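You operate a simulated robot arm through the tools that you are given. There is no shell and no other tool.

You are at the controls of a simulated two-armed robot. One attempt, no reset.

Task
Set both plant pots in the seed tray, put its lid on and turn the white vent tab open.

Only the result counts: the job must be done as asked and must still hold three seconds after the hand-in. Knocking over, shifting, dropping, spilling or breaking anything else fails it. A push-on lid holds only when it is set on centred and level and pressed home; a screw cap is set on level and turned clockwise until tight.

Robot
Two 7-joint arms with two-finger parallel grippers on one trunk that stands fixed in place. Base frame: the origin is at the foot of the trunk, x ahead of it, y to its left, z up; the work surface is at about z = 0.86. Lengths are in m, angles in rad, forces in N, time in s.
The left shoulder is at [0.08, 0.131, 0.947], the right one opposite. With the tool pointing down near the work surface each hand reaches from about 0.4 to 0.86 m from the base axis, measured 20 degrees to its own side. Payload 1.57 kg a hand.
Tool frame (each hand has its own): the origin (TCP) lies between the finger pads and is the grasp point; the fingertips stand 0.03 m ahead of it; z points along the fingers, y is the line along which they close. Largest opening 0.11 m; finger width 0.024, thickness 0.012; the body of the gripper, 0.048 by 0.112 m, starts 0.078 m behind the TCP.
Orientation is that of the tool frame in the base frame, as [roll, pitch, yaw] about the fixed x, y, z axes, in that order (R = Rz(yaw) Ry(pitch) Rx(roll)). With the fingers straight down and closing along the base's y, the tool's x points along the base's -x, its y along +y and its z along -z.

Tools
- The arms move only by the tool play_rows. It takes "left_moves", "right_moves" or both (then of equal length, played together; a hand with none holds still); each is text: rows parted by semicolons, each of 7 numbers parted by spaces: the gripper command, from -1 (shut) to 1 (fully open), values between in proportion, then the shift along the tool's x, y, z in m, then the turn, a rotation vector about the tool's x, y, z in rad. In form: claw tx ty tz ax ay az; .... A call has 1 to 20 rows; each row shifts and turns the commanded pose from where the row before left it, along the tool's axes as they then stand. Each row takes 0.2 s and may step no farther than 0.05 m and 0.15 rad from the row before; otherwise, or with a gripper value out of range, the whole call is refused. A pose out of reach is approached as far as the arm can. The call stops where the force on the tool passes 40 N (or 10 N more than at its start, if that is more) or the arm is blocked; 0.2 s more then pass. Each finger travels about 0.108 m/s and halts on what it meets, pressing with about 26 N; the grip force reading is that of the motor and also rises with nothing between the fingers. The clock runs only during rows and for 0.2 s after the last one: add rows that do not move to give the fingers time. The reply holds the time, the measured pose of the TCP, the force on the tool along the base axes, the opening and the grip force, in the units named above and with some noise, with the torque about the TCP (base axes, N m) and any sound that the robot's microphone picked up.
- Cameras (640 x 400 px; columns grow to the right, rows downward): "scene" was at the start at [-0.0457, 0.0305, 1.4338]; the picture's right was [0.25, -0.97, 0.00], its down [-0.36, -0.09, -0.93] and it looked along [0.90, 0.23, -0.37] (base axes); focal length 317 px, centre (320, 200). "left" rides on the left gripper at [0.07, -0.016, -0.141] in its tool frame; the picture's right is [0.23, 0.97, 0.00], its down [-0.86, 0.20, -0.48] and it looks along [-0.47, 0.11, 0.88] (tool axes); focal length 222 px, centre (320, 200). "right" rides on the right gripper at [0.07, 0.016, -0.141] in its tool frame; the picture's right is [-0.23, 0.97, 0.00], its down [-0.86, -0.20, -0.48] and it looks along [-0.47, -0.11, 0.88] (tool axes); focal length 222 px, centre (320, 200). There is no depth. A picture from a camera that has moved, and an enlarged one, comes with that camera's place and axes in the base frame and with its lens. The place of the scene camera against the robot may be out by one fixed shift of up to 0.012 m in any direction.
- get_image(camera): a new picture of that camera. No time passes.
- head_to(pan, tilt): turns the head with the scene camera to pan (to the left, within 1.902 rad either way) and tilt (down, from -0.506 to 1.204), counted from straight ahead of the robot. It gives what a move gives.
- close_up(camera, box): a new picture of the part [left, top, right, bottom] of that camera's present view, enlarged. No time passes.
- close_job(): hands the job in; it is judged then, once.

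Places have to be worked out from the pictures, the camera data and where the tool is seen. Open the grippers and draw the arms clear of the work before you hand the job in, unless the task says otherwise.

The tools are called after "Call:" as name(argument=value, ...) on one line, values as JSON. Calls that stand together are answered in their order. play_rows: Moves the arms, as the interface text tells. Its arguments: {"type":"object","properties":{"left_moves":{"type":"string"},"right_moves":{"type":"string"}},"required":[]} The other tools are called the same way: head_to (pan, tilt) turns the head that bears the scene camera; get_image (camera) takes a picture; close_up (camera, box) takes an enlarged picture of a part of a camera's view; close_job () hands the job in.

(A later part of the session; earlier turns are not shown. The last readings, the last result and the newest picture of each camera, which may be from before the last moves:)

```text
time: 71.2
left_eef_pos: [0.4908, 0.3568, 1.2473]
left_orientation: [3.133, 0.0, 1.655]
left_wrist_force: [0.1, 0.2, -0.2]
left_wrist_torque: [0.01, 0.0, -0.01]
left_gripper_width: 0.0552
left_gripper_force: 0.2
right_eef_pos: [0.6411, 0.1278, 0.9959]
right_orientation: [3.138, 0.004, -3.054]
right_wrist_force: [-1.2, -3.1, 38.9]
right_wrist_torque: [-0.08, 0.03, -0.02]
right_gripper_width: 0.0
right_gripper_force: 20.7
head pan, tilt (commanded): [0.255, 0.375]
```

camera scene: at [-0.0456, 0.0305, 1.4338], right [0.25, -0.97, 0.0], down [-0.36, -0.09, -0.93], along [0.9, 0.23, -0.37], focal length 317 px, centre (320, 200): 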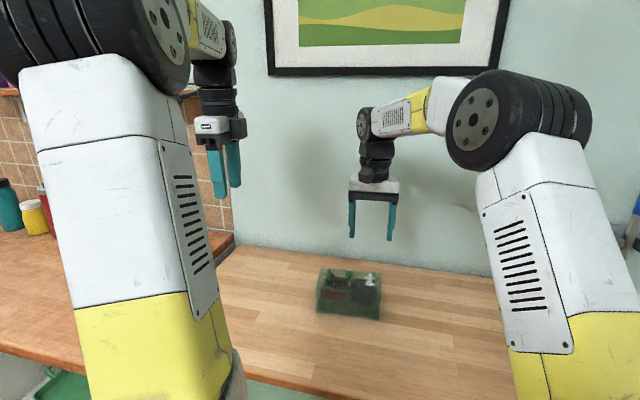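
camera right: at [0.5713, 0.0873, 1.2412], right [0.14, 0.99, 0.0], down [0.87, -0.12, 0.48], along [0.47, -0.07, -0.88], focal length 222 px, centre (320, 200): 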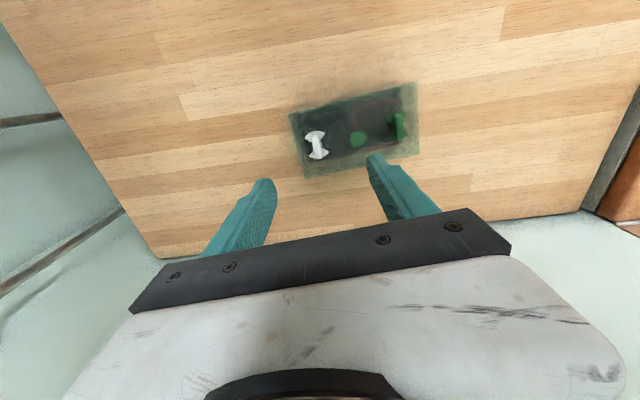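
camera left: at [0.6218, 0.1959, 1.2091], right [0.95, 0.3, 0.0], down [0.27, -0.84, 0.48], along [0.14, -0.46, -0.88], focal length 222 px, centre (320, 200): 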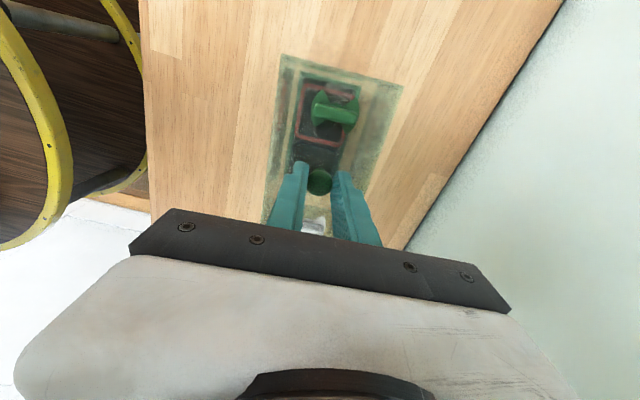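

A steady 39 N press produced no further movement or click, so the lid is fully down. I rise and move over the white tab, opening the fingers a little.

Call:
play_rows(right_moves="-1 0 0 -0.005 0 0 0; -1 0 0 -0.02 0 0 0; -1 0 0 -0.03 0 0 0; -0.4 0 -0.026 0 0 0 0; -0.4 0 -0.026 0 0 0 0; -0.4 0 0 0 0 0 0; -0.4 0 0 0 0 0 0")

Call:
get_image(camera="right")

Call:
close_up(camera="right", box=[250, 100, 390, 220])

Call:
close_up(camera="scene", box=[310, 235, 400, 325])

```text
time: 72.8
left_eef_pos: [0.4917, 0.3563, 1.246]
left_orientation: [3.136, 0.002, 1.656]
left_wrist_force: [0.2, 0.2, -0.3]
left_wrist_torque: [-0.01, 0.0, 0.0]
left_gripper_width: 0.0548
left_gripper_force: 0.0
right_eef_pos: [0.6443, 0.0746, 1.0474]
right_orientation: [3.141, -0.002, -3.055]
right_wrist_force: [-0.4, 0.0, -0.2]
right_wrist_torque: [-0.04, -0.01, -0.03]
right_gripper_width: 0.0332
right_gripper_force: 0.1
head pan, tilt (commanded): [0.255, 0.375]
```

```text
taken
camera right: at [0.5742, 0.085, 1.1891], right [0.14, 0.99, 0.0], down [0.87, -0.12, 0.48], along [0.47, -0.07, -0.88], focal length 222 px, centre (320, 200)
```

right: 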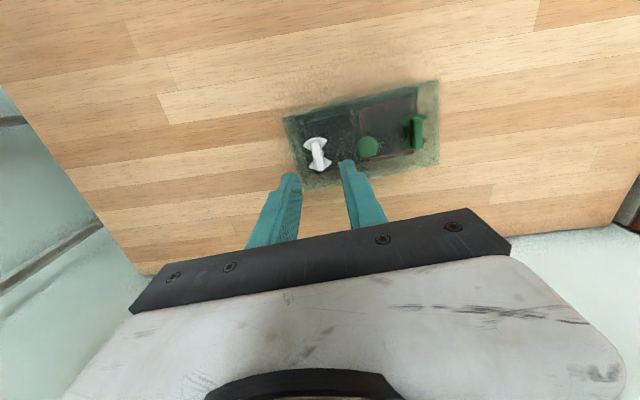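

```text
3.33 times, centred on (320, 160) of right
camera zoom: at [0.5742, 0.085, 1.1891], right [0.14, 0.99, 0.0], down [0.87, -0.12, 0.48], along [0.47, -0.07, -0.88], focal length 740 px, centre (320, 333)
```

zoom: 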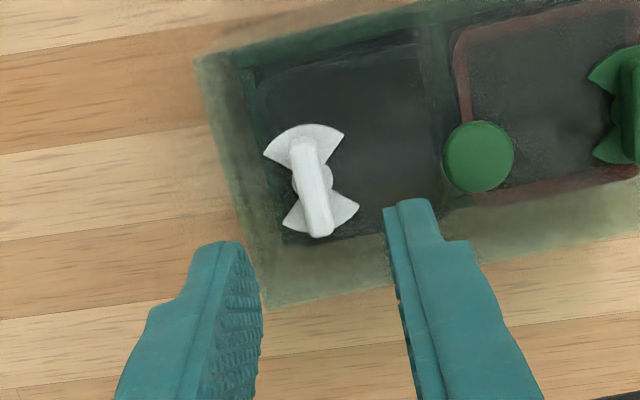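

```text
4.44 times, centred on (355, 280) of scene
camera zoom: at [-0.0456, 0.0305, 1.4338], right [0.25, -0.97, 0.0], down [-0.36, -0.09, -0.93], along [0.9, 0.23, -0.37], focal length 1410 px, centre (164, -156)
```

zoom: 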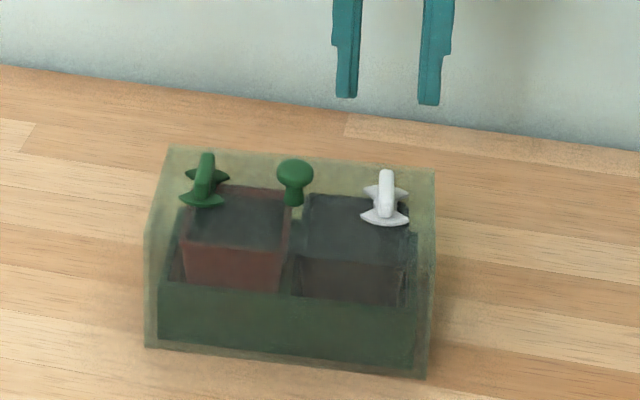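

The tab's axis is about 3 mm to the right of the finger midline. I shift, lower to just above the ridge and check again.

Call:
play_rows(right_moves="-0.4 0.0005 -0.003 0.02 0 0 0; -0.4 0 0 0.02 0 0 0; -0.4 0 0 0.007 0 0 0; -0.4 0 0 0 0 0 0")

Call:
close_up(camera="right", box=[260, 120, 380, 220])

Call:
close_up(camera="scene", box=[345, 245, 395, 290])

```text
time: 73.8
left_eef_pos: [0.4916, 0.3565, 1.2447]
left_orientation: [3.136, 0.001, 1.655]
left_wrist_force: [-0.3, -0.2, 0.4]
left_wrist_torque: [0.05, -0.03, -0.03]
left_gripper_width: 0.055
left_gripper_force: 0.0
right_eef_pos: [0.644, 0.072, 1.0014]
right_orientation: [-3.141, 0.0, -3.054]
right_wrist_force: [0.1, 0.7, 0.5]
right_wrist_torque: [-0.03, 0.02, 0.02]
right_gripper_width: 0.0331
right_gripper_force: 0.1
head pan, tilt (commanded): [0.255, 0.375]
```

```text
4.00 times, centred on (320, 170) of right
camera zoom: at [0.5747, 0.083, 1.1422], right [0.14, 0.99, 0.0], down [0.87, -0.12, 0.48], along [0.47, -0.07, -0.88], focal length 888 px, centre (320, 320)
```

zoom: 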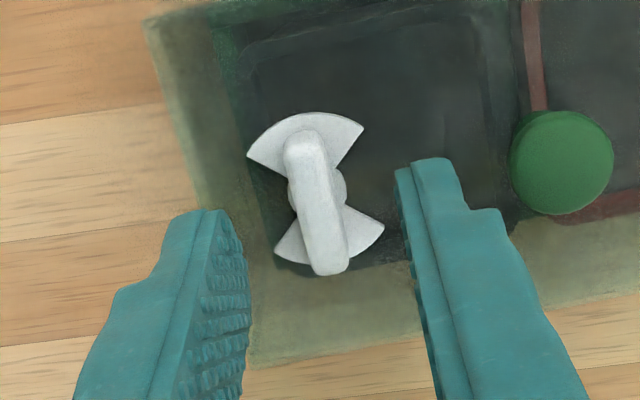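

```text
8.89 times, centred on (370, 268) of scene
camera zoom: at [-0.0456, 0.0305, 1.4338], right [0.25, -0.97, 0.0], down [-0.36, -0.09, -0.93], along [0.9, 0.23, -0.37], focal length 2820 px, centre (-124, -400)
```

zoom: 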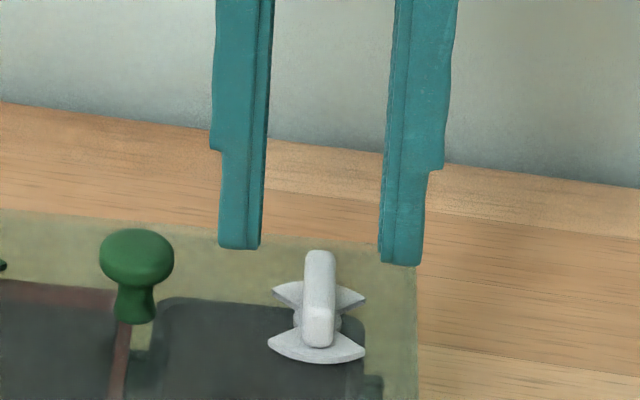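

The tab is nearly centred. I correct by about 1.5 mm, turn slightly to match the ridge and lower so that the fingertips straddle it just above the vane.

Call:
play_rows(right_moves="-0.4 0.0016 -0.0012 0.006 0 0 0.04; -0.4 0 0 0.006 0 0 0; -0.4 0 0 0.004 0 0 0; -0.4 0 0 0.002 0 0 0; -0.4 0 0 0 0 0 0")

Call:
close_up(camera="right", box=[260, 120, 380, 220])

Call:
close_up(camera="scene", box=[345, 245, 395, 290])

```text
time: 75.0
left_eef_pos: [0.4935, 0.3562, 1.2462]
left_orientation: [3.135, 0.002, 1.654]
left_wrist_force: [-0.8, 0.7, 0.2]
left_wrist_torque: [0.01, -0.01, 0.01]
left_gripper_width: 0.0549
left_gripper_force: 0.0
right_eef_pos: [0.6448, 0.0707, 0.9824]
right_orientation: [-3.14, -0.001, -3.094]
right_wrist_force: [1.4, 0.4, -0.4]
right_wrist_torque: [0.0, 0.01, -0.01]
right_gripper_width: 0.0331
right_gripper_force: 0.1
head pan, tilt (commanded): [0.255, 0.375]
```

```text
4.00 times, centred on (320, 170) of right
camera zoom: at [0.5752, 0.0834, 1.1256], right [0.18, 0.98, 0.0], down [0.86, -0.16, 0.48], along [0.47, -0.09, -0.88], focal length 888 px, centre (320, 320)
```

zoom: 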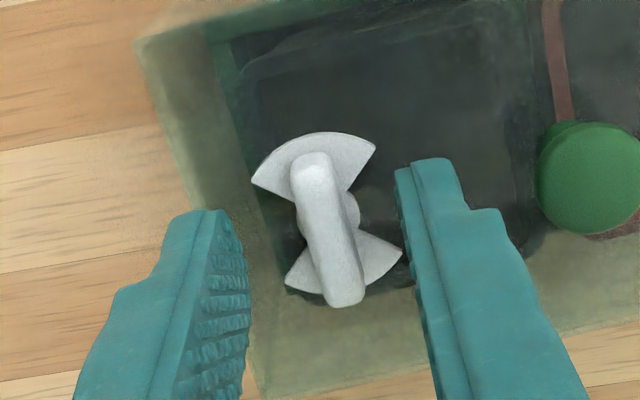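

```text
8.89 times, centred on (370, 268) of scene
camera zoom: at [-0.0456, 0.0305, 1.4338], right [0.25, -0.97, 0.0], down [-0.36, -0.09, -0.93], along [0.9, 0.23, -0.37], focal length 2820 px, centre (-124, -400)
```

zoom: 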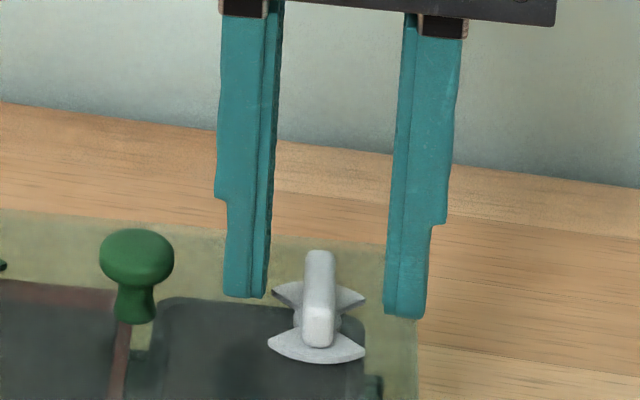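

The fingers straddle the ridge but sit about 3 mm too far back along it. I shift 3 mm toward the robot, lower 2 mm and check before closing.

Call:
play_rows(right_moves="-0.4 0.003 0.0006 0 0 0 0; -0.4 0 0 0.002 0 0 0; -0.4 0 0 0 0 0 0")

Call:
close_up(camera="right", box=[260, 120, 380, 220])

Call:
close_up(camera="scene", box=[345, 245, 395, 290])

```text
time: 75.8
left_eef_pos: [0.4917, 0.3559, 1.2466]
left_orientation: [3.136, 0.002, 1.656]
left_wrist_force: [-0.2, -0.2, -0.1]
left_wrist_torque: [0.01, 0.02, 0.0]
left_gripper_width: 0.055
left_gripper_force: 0.0
right_eef_pos: [0.6412, 0.07, 0.9814]
right_orientation: [-3.141, -0.001, -3.094]
right_wrist_force: [-0.3, -0.6, 0.6]
right_wrist_torque: [-0.01, 0.0, -0.01]
right_gripper_width: 0.0333
right_gripper_force: 0.0
head pan, tilt (commanded): [0.255, 0.375]
```

```text
4.00 times, centred on (320, 170) of right
camera zoom: at [0.572, 0.0834, 1.1232], right [0.18, 0.98, 0.0], down [0.86, -0.16, 0.48], along [0.47, -0.09, -0.88], focal length 888 px, centre (320, 320)
```

zoom: 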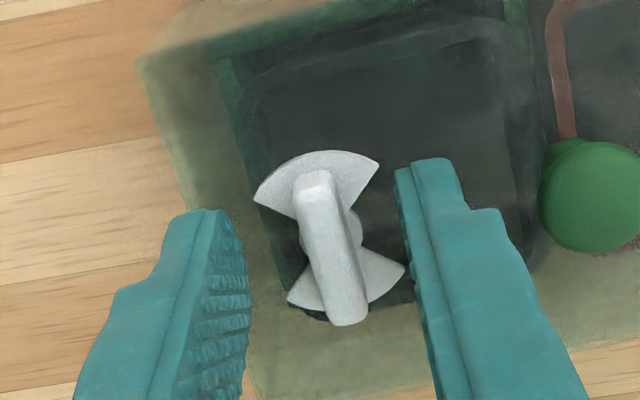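

```text
8.89 times, centred on (370, 268) of scene
camera zoom: at [-0.0456, 0.0305, 1.4338], right [0.25, -0.97, 0.0], down [-0.36, -0.09, -0.93], along [0.9, 0.23, -0.37], focal length 2820 px, centre (-124, -400)
```

zoom: 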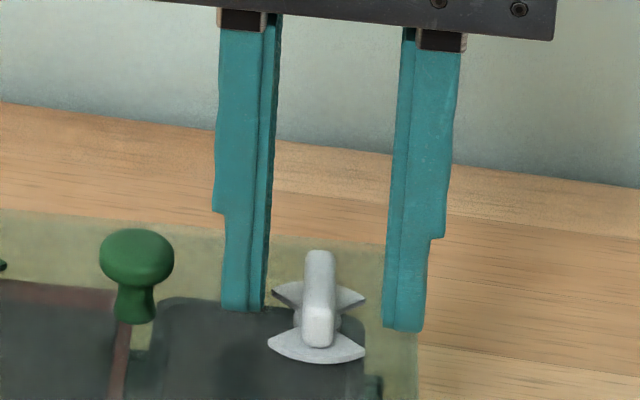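

The tips now straddle the middle of the ridge and are aligned with it. I close on the ridge.

Call:
play_rows(right_moves="-0.4 0 0.0008 0 0 0 0; -1 0 0 0 0 0 0; -1 0 0 0 0 0 0; -1 0 0 0 0 0 0")

Call:
close_up(camera="right", box=[240, 80, 440, 220])

Call:
close_up(camera="scene", box=[310, 245, 400, 325])

```text
time: 76.8
left_eef_pos: [0.4916, 0.3571, 1.2467]
left_orientation: [3.137, 0.0, 1.655]
left_wrist_force: [0.0, 0.0, 0.5]
left_wrist_torque: [0.03, 0.01, 0.0]
left_gripper_width: 0.0548
left_gripper_force: 0.0
right_eef_pos: [0.6426, 0.072, 0.9814]
right_orientation: [-3.141, 0.001, -3.094]
right_wrist_force: [0.0, -0.1, 0.6]
right_wrist_torque: [0.03, 0.0, 0.0]
right_gripper_width: 0.0081
right_gripper_force: 25.9
head pan, tilt (commanded): [0.255, 0.375]
```

```text
2.86 times, centred on (340, 150) of right
camera zoom: at [0.5718, 0.0844, 1.123], right [0.18, 0.98, 0.0], down [0.86, -0.16, 0.48], along [0.47, -0.09, -0.88], focal length 635 px, centre (263, 343)
```

zoom: 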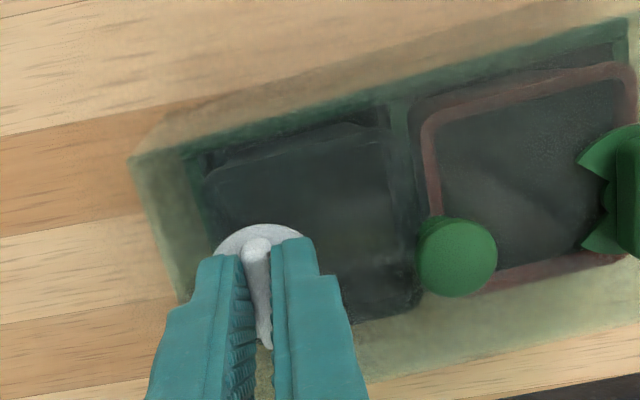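

```text
5.00 times, centred on (355, 285) of scene
camera zoom: at [-0.0456, 0.0305, 1.4338], right [0.25, -0.97, 0.0], down [-0.36, -0.09, -0.93], along [0.9, 0.23, -0.37], focal length 1586 px, centre (145, -225)
```

zoom: 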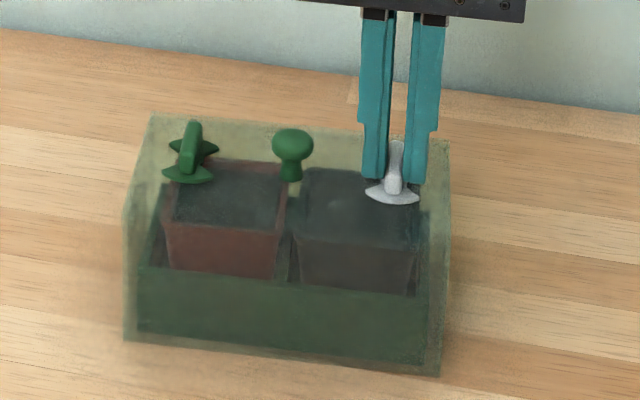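

The ridge is held at 8 mm. I try a small counter-clockwise turn (seen from above) of 0.2 rad and check torque and whether the lid stays put.

Call:
play_rows(right_moves="-1 0 0 0 0 0 -0.05; -1 0 0 0 0 0 -0.05; -1 0 0 0 0 0 -0.05; -1 0 0 0 0 0 -0.05; -1 0 0 0 0 0 0")

Call:
close_up(camera="right", box=[240, 80, 440, 220])

Call:
close_up(camera="scene", box=[310, 245, 400, 325])

```text
time: 78.0
left_eef_pos: [0.4919, 0.3567, 1.2461]
left_orientation: [3.136, 0.001, 1.654]
left_wrist_force: [-0.4, -0.4, 0.3]
left_wrist_torque: [-0.01, 0.0, -0.02]
left_gripper_width: 0.0551
left_gripper_force: 0.0
right_eef_pos: [0.6414, 0.0707, 0.9805]
right_orientation: [-3.141, 0.002, -2.893]
right_wrist_force: [1.6, -0.7, 7.3]
right_wrist_torque: [0.02, -0.16, -0.36]
right_gripper_width: 0.0082
right_gripper_force: 25.7
head pan, tilt (commanded): [0.255, 0.375]
```

```text
2.86 times, centred on (340, 150) of right
camera zoom: at [0.5707, 0.0694, 1.1228], right [-0.02, 1.0, 0.0], down [0.88, 0.02, 0.48], along [0.48, 0.01, -0.88], focal length 635 px, centre (263, 343)
```

zoom: 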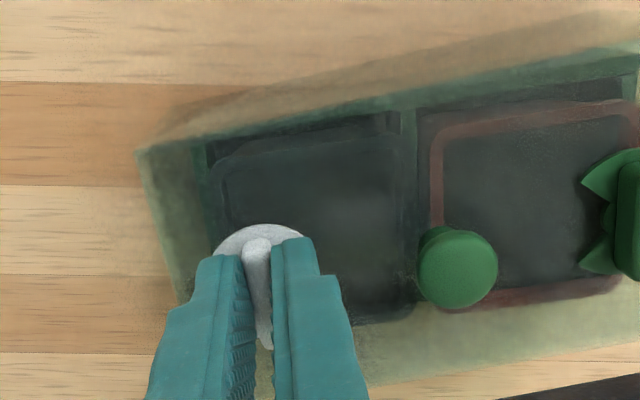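

```text
5.00 times, centred on (355, 285) of scene
camera zoom: at [-0.0459, 0.0305, 1.4338], right [0.25, -0.97, 0.0], down [-0.36, -0.09, -0.93], along [0.9, 0.23, -0.37], focal length 1586 px, centre (145, -225)
```

zoom: 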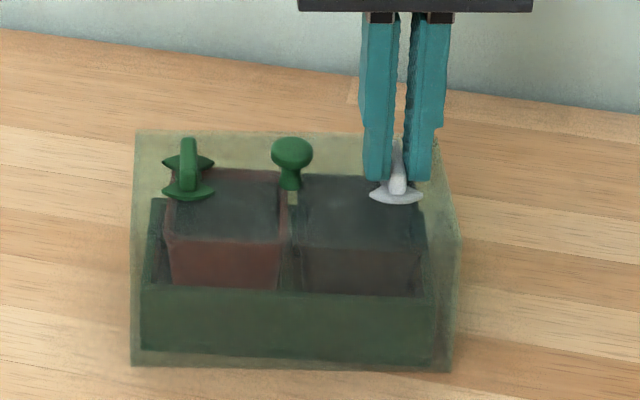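

The whole lid and tray turned along with 0.36 N·m of torque, so the tab is at its stop that way. I turn back clockwise by 0.2 and see whether the tab now moves against the lid.

Call:
play_rows(right_moves="-1 0 0 0 0 0 0.05; -1 0 0 0 0 0 0.05; -1 0 0 0 0 0 0.05; -1 0 0 0 0 0 0.05; -1 0 0 0 0 0 0")

Call:
close_up(camera="right", box=[240, 80, 440, 220])

Call:
close_up(camera="scene", box=[310, 245, 400, 325])

```text
time: 79.2
left_eef_pos: [0.4918, 0.357, 1.2464]
left_orientation: [3.137, 0.003, 1.654]
left_wrist_force: [-0.1, 0.5, 0.9]
left_wrist_torque: [-0.02, 0.0, 0.0]
left_gripper_width: 0.0551
left_gripper_force: 0.1
right_eef_pos: [0.641, 0.0715, 0.9799]
right_orientation: [3.141, 0.001, -3.095]
right_wrist_force: [3.6, -2.6, 9.4]
right_wrist_torque: [-0.04, -0.05, -0.02]
right_gripper_width: 0.008
right_gripper_force: 25.7
head pan, tilt (commanded): [0.255, 0.375]
```

```text
2.86 times, centred on (340, 150) of right
camera zoom: at [0.5716, 0.0846, 1.1227], right [0.18, 0.98, 0.0], down [0.86, -0.16, 0.48], along [0.47, -0.09, -0.88], focal length 635 px, centre (263, 343)
```

zoom: 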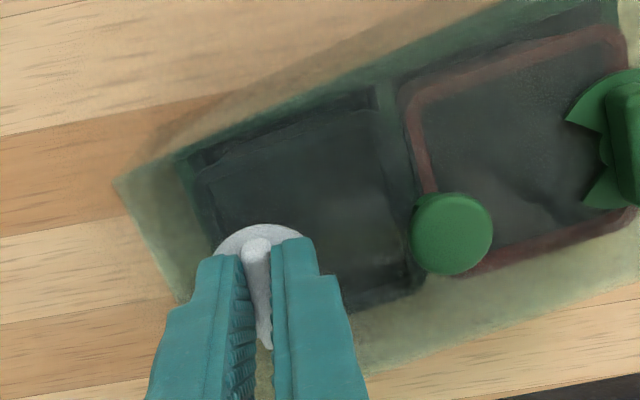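

```text
5.00 times, centred on (355, 285) of scene
camera zoom: at [-0.0457, 0.0304, 1.4338], right [0.25, -0.97, 0.0], down [-0.36, -0.09, -0.93], along [0.9, 0.23, -0.37], focal length 1586 px, centre (145, -225)
```

zoom: 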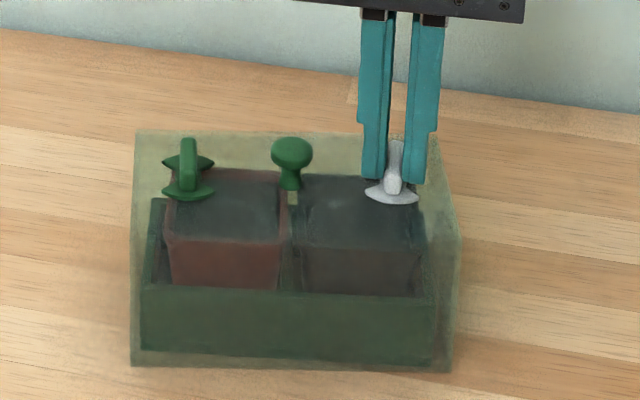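

Now the lid stayed put while the tab turned clockwise with hardly any torque, so clockwise is the opening direction. I continue clockwise.

Call:
play_rows(right_moves="-1 0 0 0 0 0 0.1; -1 0 0 0 0 0 0.1; -1 0 0 0 0 0 0.1; -1 0 0 0 0 0 0.1; -1 0 0 0 0 0 0.1; -1 0 0 0 0 0 0")

Call:
close_up(camera="right", box=[240, 80, 440, 220])

Call:
close_up(camera="scene", box=[310, 245, 400, 325])

```text
time: 80.5
left_eef_pos: [0.4906, 0.3573, 1.2458]
left_orientation: [3.136, 0.002, 1.655]
left_wrist_force: [0.3, 0.2, -0.3]
left_wrist_torque: [0.01, 0.01, 0.0]
left_gripper_width: 0.055
left_gripper_force: 0.2
right_eef_pos: [0.6406, 0.072, 0.9809]
right_orientation: [-3.141, 0.001, 2.688]
right_wrist_force: [2.2, 5.7, 13.8]
right_wrist_torque: [0.12, -0.15, 0.03]
right_gripper_width: 0.0081
right_gripper_force: 26.1
head pan, tilt (commanded): [0.255, 0.375]
```

```text
2.86 times, centred on (340, 150) of right
camera zoom: at [0.5858, 0.1168, 1.1227], right [0.63, 0.78, 0.0], down [0.68, -0.55, 0.48], along [0.37, -0.3, -0.88], focal length 635 px, centre (263, 343)
```

zoom: 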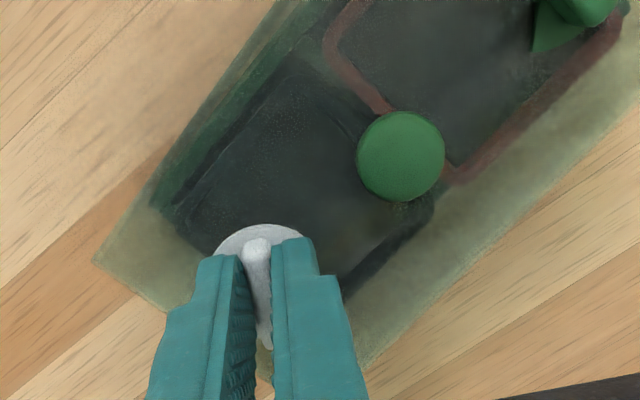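

```text
5.00 times, centred on (355, 285) of scene
camera zoom: at [-0.046, 0.0308, 1.4338], right [0.25, -0.97, 0.0], down [-0.35, -0.09, -0.93], along [0.9, 0.23, -0.37], focal length 1586 px, centre (145, -225)
```

zoom: 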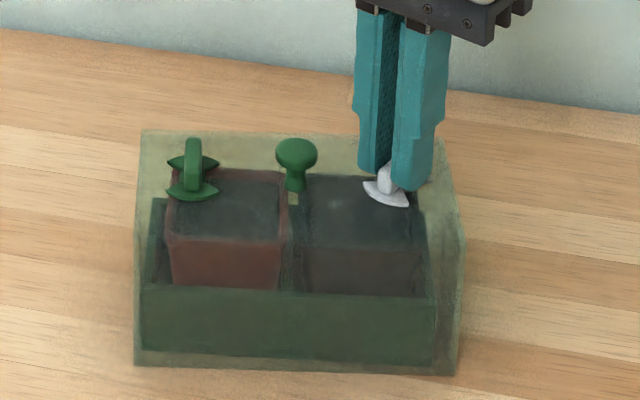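

The tab is turning (about 0.7 rad so far) with negligible torque; a small sideways force drags the lid a little. I ease 1 mm toward +y and continue turning.

Call:
play_rows(right_moves="-1 0.0005 0.0009 0 0 0 0.05; -1 0 0 0 0 0 0.1; -1 0 0 0 0 0 0.1; -1 0 0 0 0 0 0.1; -1 0 0 0 0 0 0.1; -1 0 0 0 0 0 0")

Call:
close_up(camera="right", box=[240, 80, 440, 220])

Call:
close_up(camera="scene", box=[310, 245, 400, 325])

```text
time: 82.0
left_eef_pos: [0.4913, 0.3568, 1.247]
left_orientation: [3.136, 0.001, 1.654]
left_wrist_force: [0.2, 0.8, 0.2]
left_wrist_torque: [0.01, 0.0, -0.05]
left_gripper_width: 0.0548
left_gripper_force: 0.1
right_eef_pos: [0.64, 0.0738, 0.9799]
right_orientation: [3.141, -0.001, 2.236]
right_wrist_force: [4.4, 3.3, 14.6]
right_wrist_torque: [-0.05, -0.22, 0.0]
right_gripper_width: 0.0083
right_gripper_force: 26.1
head pan, tilt (commanded): [0.255, 0.375]
```

```text
2.86 times, centred on (340, 150) of right
camera zoom: at [0.6115, 0.1377, 1.1225], right [0.91, 0.42, 0.0], down [0.37, -0.8, 0.48], along [0.2, -0.43, -0.88], focal length 635 px, centre (263, 343)
```

zoom: 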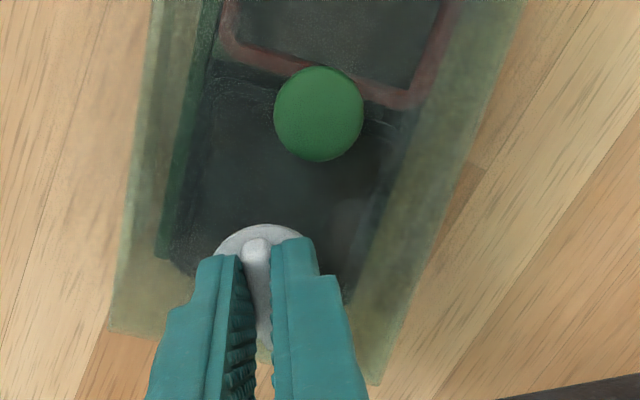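

```text
5.00 times, centred on (355, 285) of scene
camera zoom: at [-0.0458, 0.0306, 1.4338], right [0.25, -0.97, 0.0], down [-0.36, -0.09, -0.93], along [0.9, 0.23, -0.37], focal length 1586 px, centre (145, -225)
```

zoom: 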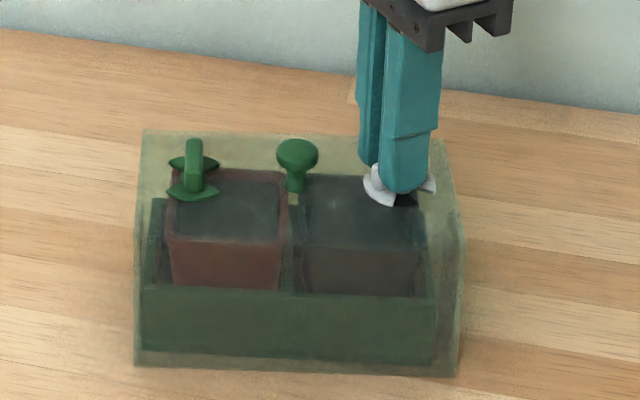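

A dark vent slot is now showing beside the vane; about 1.15 rad turned. I continue by about 0.4 rad, watching the torque for the open stop.

Call:
play_rows(right_moves="-1 0 0 0 0 0 0.1; -1 0 0 0 0 0 0.1; -1 0 0 0 0 0 0.1; -1 0 0 0 0 0 0.07; -1 0 0 0 0 0 0")

Call:
close_up(camera="right", box=[240, 80, 440, 220])

Call:
close_up(camera="scene", box=[310, 245, 400, 325])

```text
time: 83.2
left_eef_pos: [0.492, 0.3568, 1.2457]
left_orientation: [3.136, 0.0, 1.655]
left_wrist_force: [-0.2, -1.0, 1.3]
left_wrist_torque: [-0.02, -0.03, -0.02]
left_gripper_width: 0.0552
left_gripper_force: 0.2
right_eef_pos: [0.6409, 0.0732, 0.9815]
right_orientation: [3.141, 0.0, 1.868]
right_wrist_force: [7.7, 0.9, 18.5]
right_wrist_torque: [-0.04, -0.18, 0.03]
right_gripper_width: 0.0082
right_gripper_force: 26.5
head pan, tilt (commanded): [0.255, 0.375]
```

```text
2.86 times, centred on (340, 150) of right
camera zoom: at [0.6374, 0.1444, 1.1224], right [1.0, 0.07, 0.0], down [0.06, -0.88, 0.48], along [0.03, -0.48, -0.88], focal length 635 px, centre (263, 343)
```

zoom: 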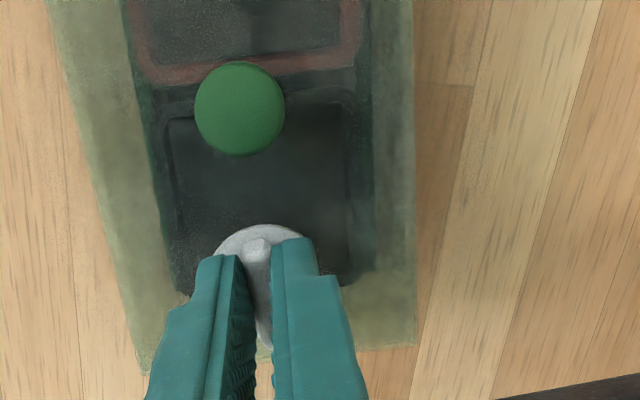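

```text
5.00 times, centred on (355, 285) of scene
camera zoom: at [-0.0459, 0.0305, 1.4338], right [0.25, -0.97, 0.0], down [-0.36, -0.09, -0.93], along [0.9, 0.23, -0.37], focal length 1586 px, centre (145, -225)
```

zoom: 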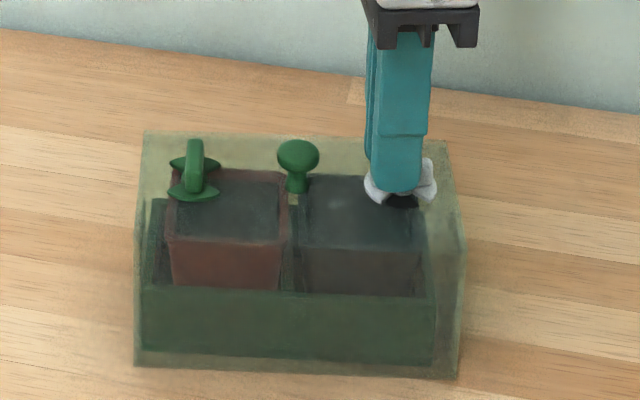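

About 1.52 rad turned, the vane is crosswise and the slot is uncovered. I turn a little more to reach the stop.

Call:
play_rows(right_moves="-1 0 0 -0.0005 0 0 0.04; -1 0 0 0 0 0 0.03; -1 0 0 0 0 0 0")

```text
time: 84.0
left_eef_pos: [0.4915, 0.3568, 1.2477]
left_orientation: [3.137, 0.002, 1.654]
left_wrist_force: [-0.3, 0.1, -0.1]
left_wrist_torque: [-0.01, -0.02, 0.02]
left_gripper_width: 0.0552
left_gripper_force: 0.1
right_eef_pos: [0.6406, 0.0724, 0.9798]
right_orientation: [-3.141, 0.002, 1.798]
right_wrist_force: [3.7, 1.8, 10.5]
right_wrist_torque: [0.15, -0.06, 0.0]
right_gripper_width: 0.0081
right_gripper_force: 26.2
head pan, tilt (commanded): [0.255, 0.375]
```

No stop felt yet at about 1.59 rad. I try 0.06 more to look for it.

Call:
play_rows(right_moves="-1 0 0 0 0 0 0.03; -1 0 0 0 0 0 0.03; -1 0 0 0 0 0 0")

Call:
close_up(camera="scene", box=[310, 245, 400, 325])

Call:
close_up(camera="scene", box=[355, 260, 395, 295])

```text
time: 84.8
left_eef_pos: [0.4916, 0.357, 1.2462]
left_orientation: [3.136, 0.001, 1.656]
left_wrist_force: [0.1, -0.1, -0.1]
left_wrist_torque: [0.0, -0.01, -0.02]
left_gripper_width: 0.055
left_gripper_force: 0.1
right_eef_pos: [0.6409, 0.0724, 0.9813]
right_orientation: [-3.141, 0.002, 1.737]
right_wrist_force: [-0.5, -0.1, -0.5]
right_wrist_torque: [-0.06, 0.0, 0.03]
right_gripper_width: 0.0084
right_gripper_force: 25.8
head pan, tilt (commanded): [0.255, 0.375]
```

```text
5.00 times, centred on (355, 285) of scene
camera zoom: at [-0.0457, 0.0306, 1.4338], right [0.25, -0.97, 0.0], down [-0.36, -0.09, -0.93], along [0.9, 0.23, -0.37], focal length 1586 px, centre (145, -225)
```

zoom: 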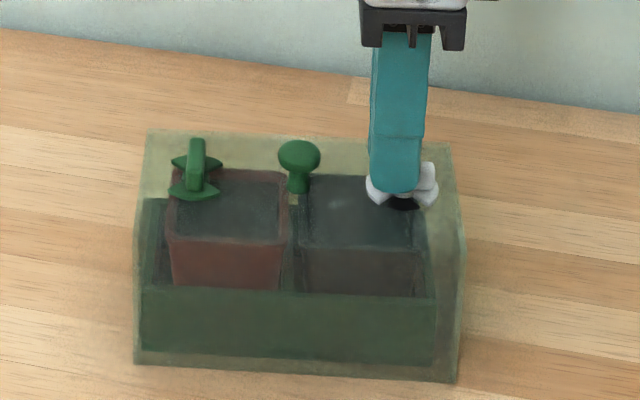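

```text
11.43 times, centred on (375, 278) of scene
camera zoom: at [-0.0457, 0.0306, 1.4338], right [0.25, -0.97, 0.0], down [-0.36, -0.09, -0.93], along [0.9, 0.23, -0.37], focal length 3626 px, centre (-309, -686)
```

zoom: 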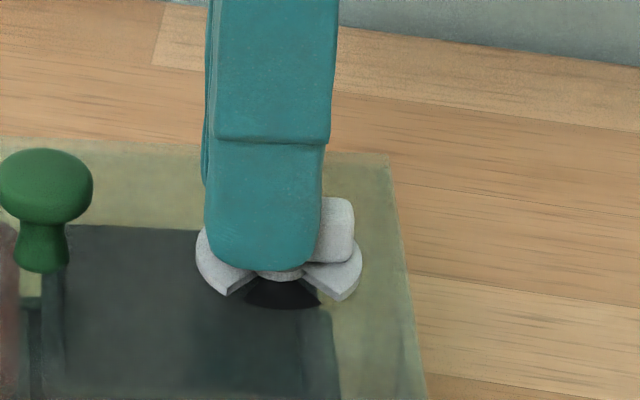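

The lid began to turn with the tab, so the open stop is reached and the dark slot is fully uncovered. I open the fingers and rise straight up.

Call:
play_rows(right_moves="-0.6 0 0 0 0 0 0; -0.4 0 0 0 0 0 0; -0.4 0 0 0 0 0 0; -0.4 0 0 -0.01 0 0 0; -0.4 0 0 -0.03 0 0 0; -0.4 0 0 -0.03 0 0 0; -0.4 0 0 0 0 0 0")

Call:
get_image(camera="right")

Call:
close_up(camera="right", box=[240, 60, 400, 210])

Call:
close_up(camera="scene", box=[310, 245, 400, 325])

```text
time: 86.3
left_eef_pos: [0.4916, 0.3567, 1.2472]
left_orientation: [3.135, 0.001, 1.654]
left_wrist_force: [0.2, 0.8, -1.0]
left_wrist_torque: [0.01, 0.0, 0.01]
left_gripper_width: 0.0549
left_gripper_force: 0.1
right_eef_pos: [0.6437, 0.0723, 1.0517]
right_orientation: [-3.142, 0.0, 1.738]
right_wrist_force: [-0.4, -0.1, -0.5]
right_wrist_torque: [-0.02, -0.04, 0.02]
right_gripper_width: 0.033
right_gripper_force: 0.1
head pan, tilt (commanded): [0.255, 0.375]
```

```text
taken
camera right: at [0.6489, 0.1438, 1.1931], right [1.0, -0.06, 0.0], down [-0.05, -0.88, 0.48], along [-0.03, -0.48, -0.88], focal length 222 px, centre (320, 200)
```

right: 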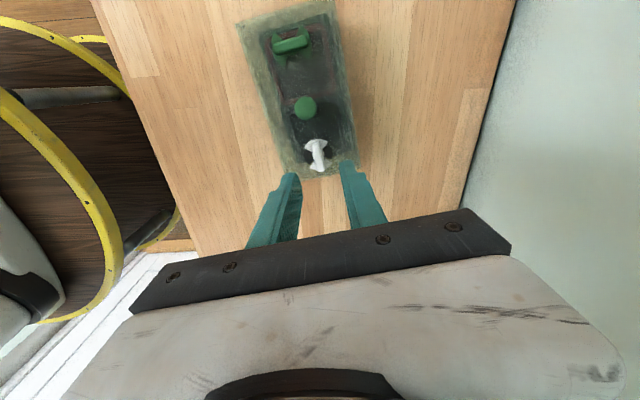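

```text
2.67 times, centred on (320, 135) of right
camera zoom: at [0.6489, 0.1438, 1.1931], right [1.0, -0.06, 0.0], down [-0.05, -0.88, 0.48], along [-0.03, -0.48, -0.88], focal length 592 px, centre (320, 373)
```

zoom: 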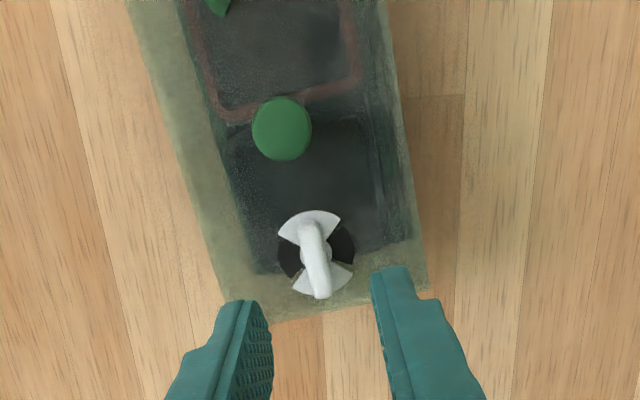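

```text
5.00 times, centred on (355, 285) of scene
camera zoom: at [-0.0456, 0.0305, 1.4338], right [0.25, -0.97, 0.0], down [-0.36, -0.09, -0.93], along [0.9, 0.23, -0.37], focal length 1586 px, centre (145, -225)
```

zoom: 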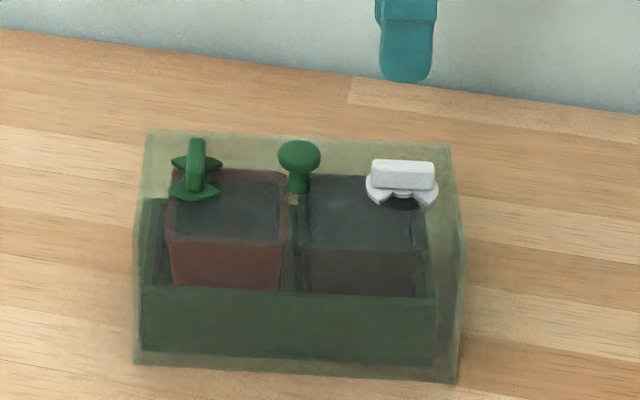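

The vent is open: both dark slots are uncovered. The turning has shifted lid and tray a little against each other, so I raise the right hand over the knob to measure their alignment.

Call:
play_rows(right_moves="-0.2 0 0 -0.03 0 0 0; -0.2 0.026 -0.0024 -0.02 0 0 0; -0.2 0.026 -0.0024 -0.02 0 0 0; -0.2 0 0 0 0 0 0; -0.2 0 0 0 0 0 0")

Call:
get_image(camera="right")

Call:
close_up(camera="right", box=[240, 60, 400, 200])

```text
time: 87.5
left_eef_pos: [0.492, 0.3566, 1.2467]
left_orientation: [3.138, 0.001, 1.655]
left_wrist_force: [-0.7, -0.1, 0.4]
left_wrist_torque: [0.01, -0.01, 0.01]
left_gripper_width: 0.0548
left_gripper_force: 0.0
right_eef_pos: [0.6305, 0.1244, 1.1227]
right_orientation: [-3.141, 0.0, 1.738]
right_wrist_force: [-0.6, -0.2, 0.2]
right_wrist_torque: [0.0, 0.03, 0.02]
right_gripper_width: 0.0439
right_gripper_force: 0.0
head pan, tilt (commanded): [0.255, 0.375]
```

```text
taken
camera right: at [0.6353, 0.1948, 1.2638], right [1.0, -0.06, 0.0], down [-0.05, -0.88, 0.48], along [-0.03, -0.48, -0.88], focal length 222 px, centre (320, 200)
```

right: 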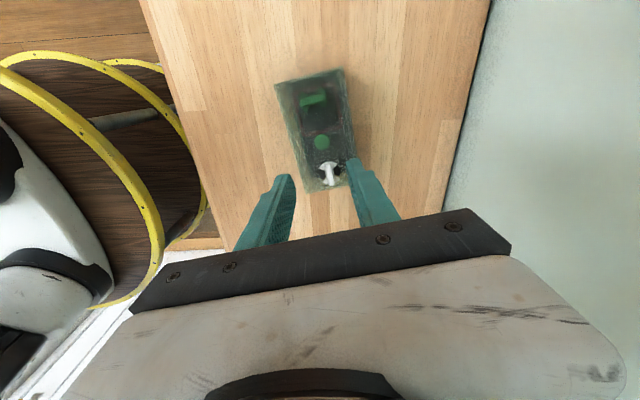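

```text
2.86 times, centred on (320, 130) of right
camera zoom: at [0.6353, 0.1948, 1.2638], right [1.0, -0.06, 0.0], down [-0.05, -0.88, 0.48], along [-0.03, -0.48, -0.88], focal length 635 px, centre (320, 400)
```

zoom: 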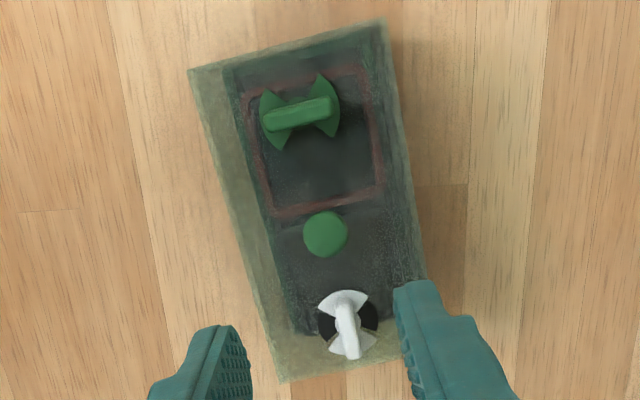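

The tray seems displaced toward the far side within the lid. I zoom on the corners to measure.

Call:
close_up(camera="right", box=[268, 62, 318, 102])

Call:
close_up(camera="right", box=[315, 62, 365, 102])

Call:
close_up(camera="right", box=[290, 155, 340, 195])

Call:
close_up(camera="scene", box=[320, 290, 350, 320])

Call:
close_up(camera="scene", box=[375, 295, 405, 325])

```text
10.00 times, centred on (293, 82) of right
camera zoom: at [0.6353, 0.1948, 1.2638], right [1.0, -0.06, 0.0], down [-0.05, -0.88, 0.48], along [-0.03, -0.48, -0.88], focal length 2221 px, centre (590, 1380)
```

zoom: 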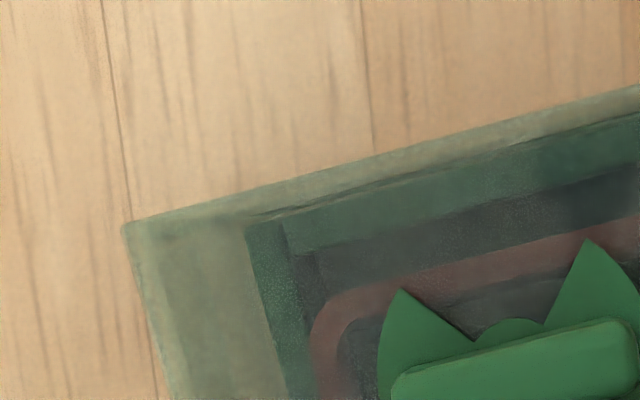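

```text
10.00 times, centred on (340, 82) of right
camera zoom: at [0.6353, 0.1948, 1.2638], right [1.0, -0.06, 0.0], down [-0.05, -0.88, 0.48], along [-0.03, -0.48, -0.88], focal length 2221 px, centre (120, 1380)
```

zoom: 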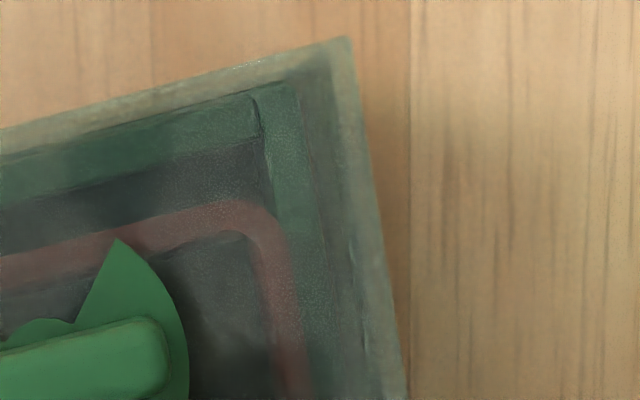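

```text
10.00 times, centred on (315, 175) of right
camera zoom: at [0.6353, 0.1948, 1.2638], right [1.0, -0.06, 0.0], down [-0.05, -0.88, 0.48], along [-0.03, -0.48, -0.88], focal length 2221 px, centre (370, 450)
```

zoom: 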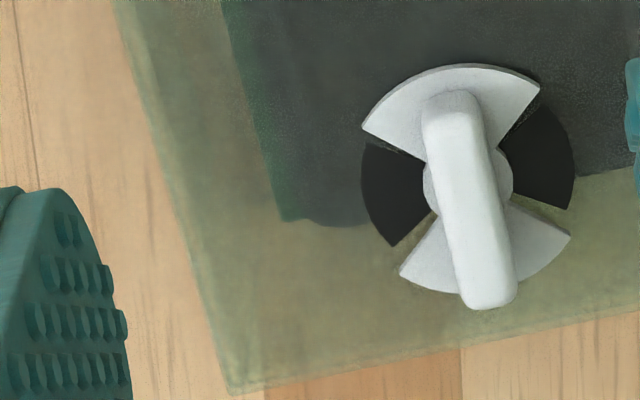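

```text
13.33 times, centred on (335, 305) of scene
camera zoom: at [-0.0456, 0.0305, 1.4338], right [0.25, -0.97, 0.0], down [-0.36, -0.09, -0.93], along [0.9, 0.23, -0.37], focal length 4231 px, centre (120, -1200)
```

zoom: 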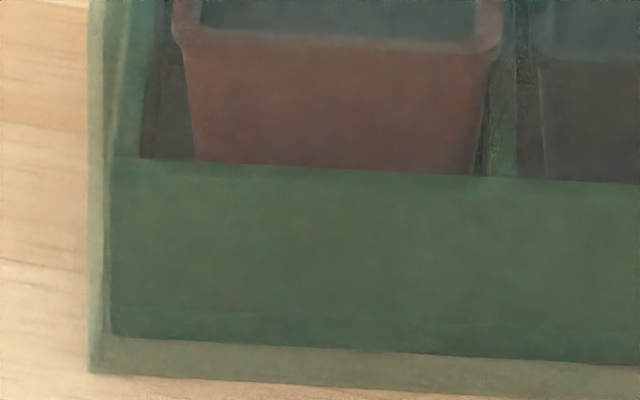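

```text
13.33 times, centred on (390, 310) of scene
camera zoom: at [-0.0456, 0.0305, 1.4338], right [0.25, -0.97, 0.0], down [-0.36, -0.09, -0.93], along [0.9, 0.23, -0.37], focal length 4231 px, centre (-613, -1267)
```

zoom: 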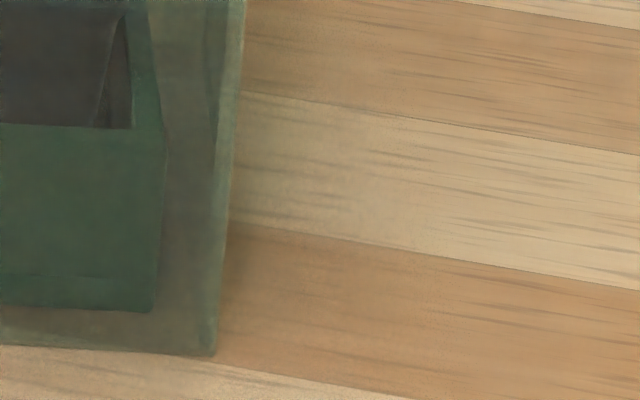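

The lid's yaw matches the tray's (both about 0.17), but the lid sits about 3 mm short along the long axis and 3.5 mm toward the near side. I go down to the knob to recentre it.

Call:
play_rows(right_moves="-0.2 -0.0028 0.0015 0.03 0 0 0; -0.2 0 0 0.04 0 0 0; -0.2 0 0 0.03 0 0 0; -0.2 0 0 0.02 0 0 0; -0.2 0 0 0 0 0 0")

Call:
close_up(camera="right", box=[250, 110, 390, 220])

Call:
close_up(camera="scene", box=[315, 235, 395, 295])

```text
time: 88.8
left_eef_pos: [0.4915, 0.3566, 1.2462]
left_orientation: [3.136, 0.003, 1.654]
left_wrist_force: [-0.3, -0.2, -0.2]
left_wrist_torque: [-0.02, 0.0, -0.02]
left_gripper_width: 0.055
left_gripper_force: 0.0
right_eef_pos: [0.6297, 0.1219, 1.0021]
right_orientation: [-3.141, 0.001, 1.741]
right_wrist_force: [0.7, 0.0, -0.4]
right_wrist_torque: [-0.03, 0.0, -0.02]
right_gripper_width: 0.0438
right_gripper_force: 0.1
head pan, tilt (commanded): [0.255, 0.375]
```

```text
3.64 times, centred on (320, 165) of right
camera zoom: at [0.6356, 0.1927, 1.1425], right [1.0, -0.06, 0.0], down [-0.05, -0.88, 0.48], along [-0.03, -0.48, -0.88], focal length 808 px, centre (320, 327)
```

zoom: 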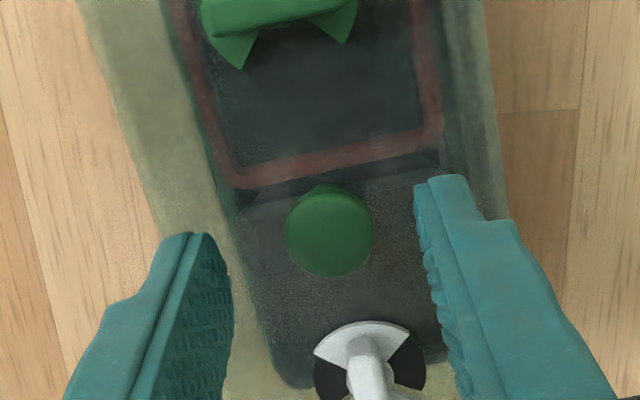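

```text
6.67 times, centred on (355, 265) of scene
camera zoom: at [-0.0456, 0.0306, 1.4338], right [0.25, -0.97, 0.0], down [-0.36, -0.09, -0.93], along [0.9, 0.23, -0.37], focal length 2115 px, centre (87, -233)
```

zoom: 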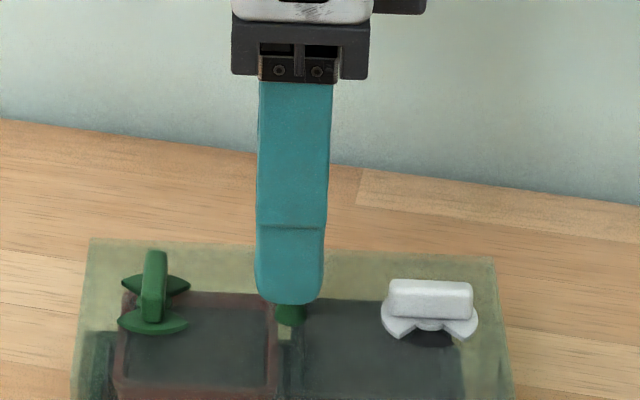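

The knob is 2 mm off the midline; I correct, go down and grip it.

Call:
play_rows(right_moves="-0.2 0 0.0019 0.005 0 0 0; -0.2 0 0 0.008 0 0 0; -0.2 0 0 0.005 0 0 0; -0.2 0 0 0 0 0 0; -1 0 0 0 0 0 0; -1 0 0 0 0 0 0; -1 0 0 0 0 0 0")

Call:
close_up(camera="right", box=[230, 40, 410, 200])

```text
time: 90.3
left_eef_pos: [0.4915, 0.3569, 1.246]
left_orientation: [3.136, 0.003, 1.656]
left_wrist_force: [1.0, 0.0, 0.4]
left_wrist_torque: [0.04, 0.02, 0.0]
left_gripper_width: 0.055
left_gripper_force: 0.1
right_eef_pos: [0.6317, 0.1212, 0.9812]
right_orientation: [3.141, 0.0, 1.738]
right_wrist_force: [0.2, 0.2, 0.3]
right_wrist_torque: [0.03, 0.02, 0.02]
right_gripper_width: 0.0211
right_gripper_force: 26.1
head pan, tilt (commanded): [0.255, 0.375]
```

```text
2.50 times, centred on (320, 120) of right
camera zoom: at [0.6375, 0.1927, 1.1238], right [1.0, -0.06, 0.0], down [-0.05, -0.88, 0.48], along [-0.03, -0.48, -0.88], focal length 555 px, centre (320, 400)
```

zoom: 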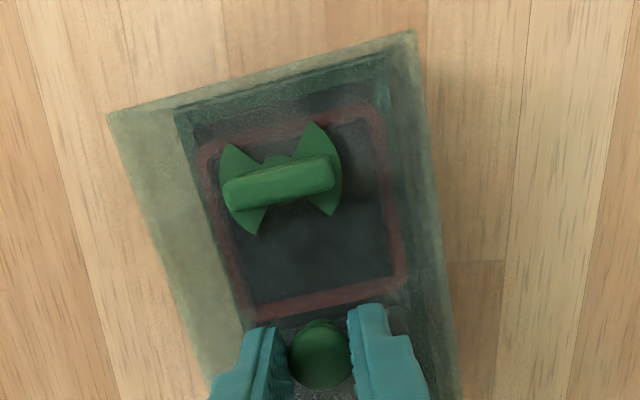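

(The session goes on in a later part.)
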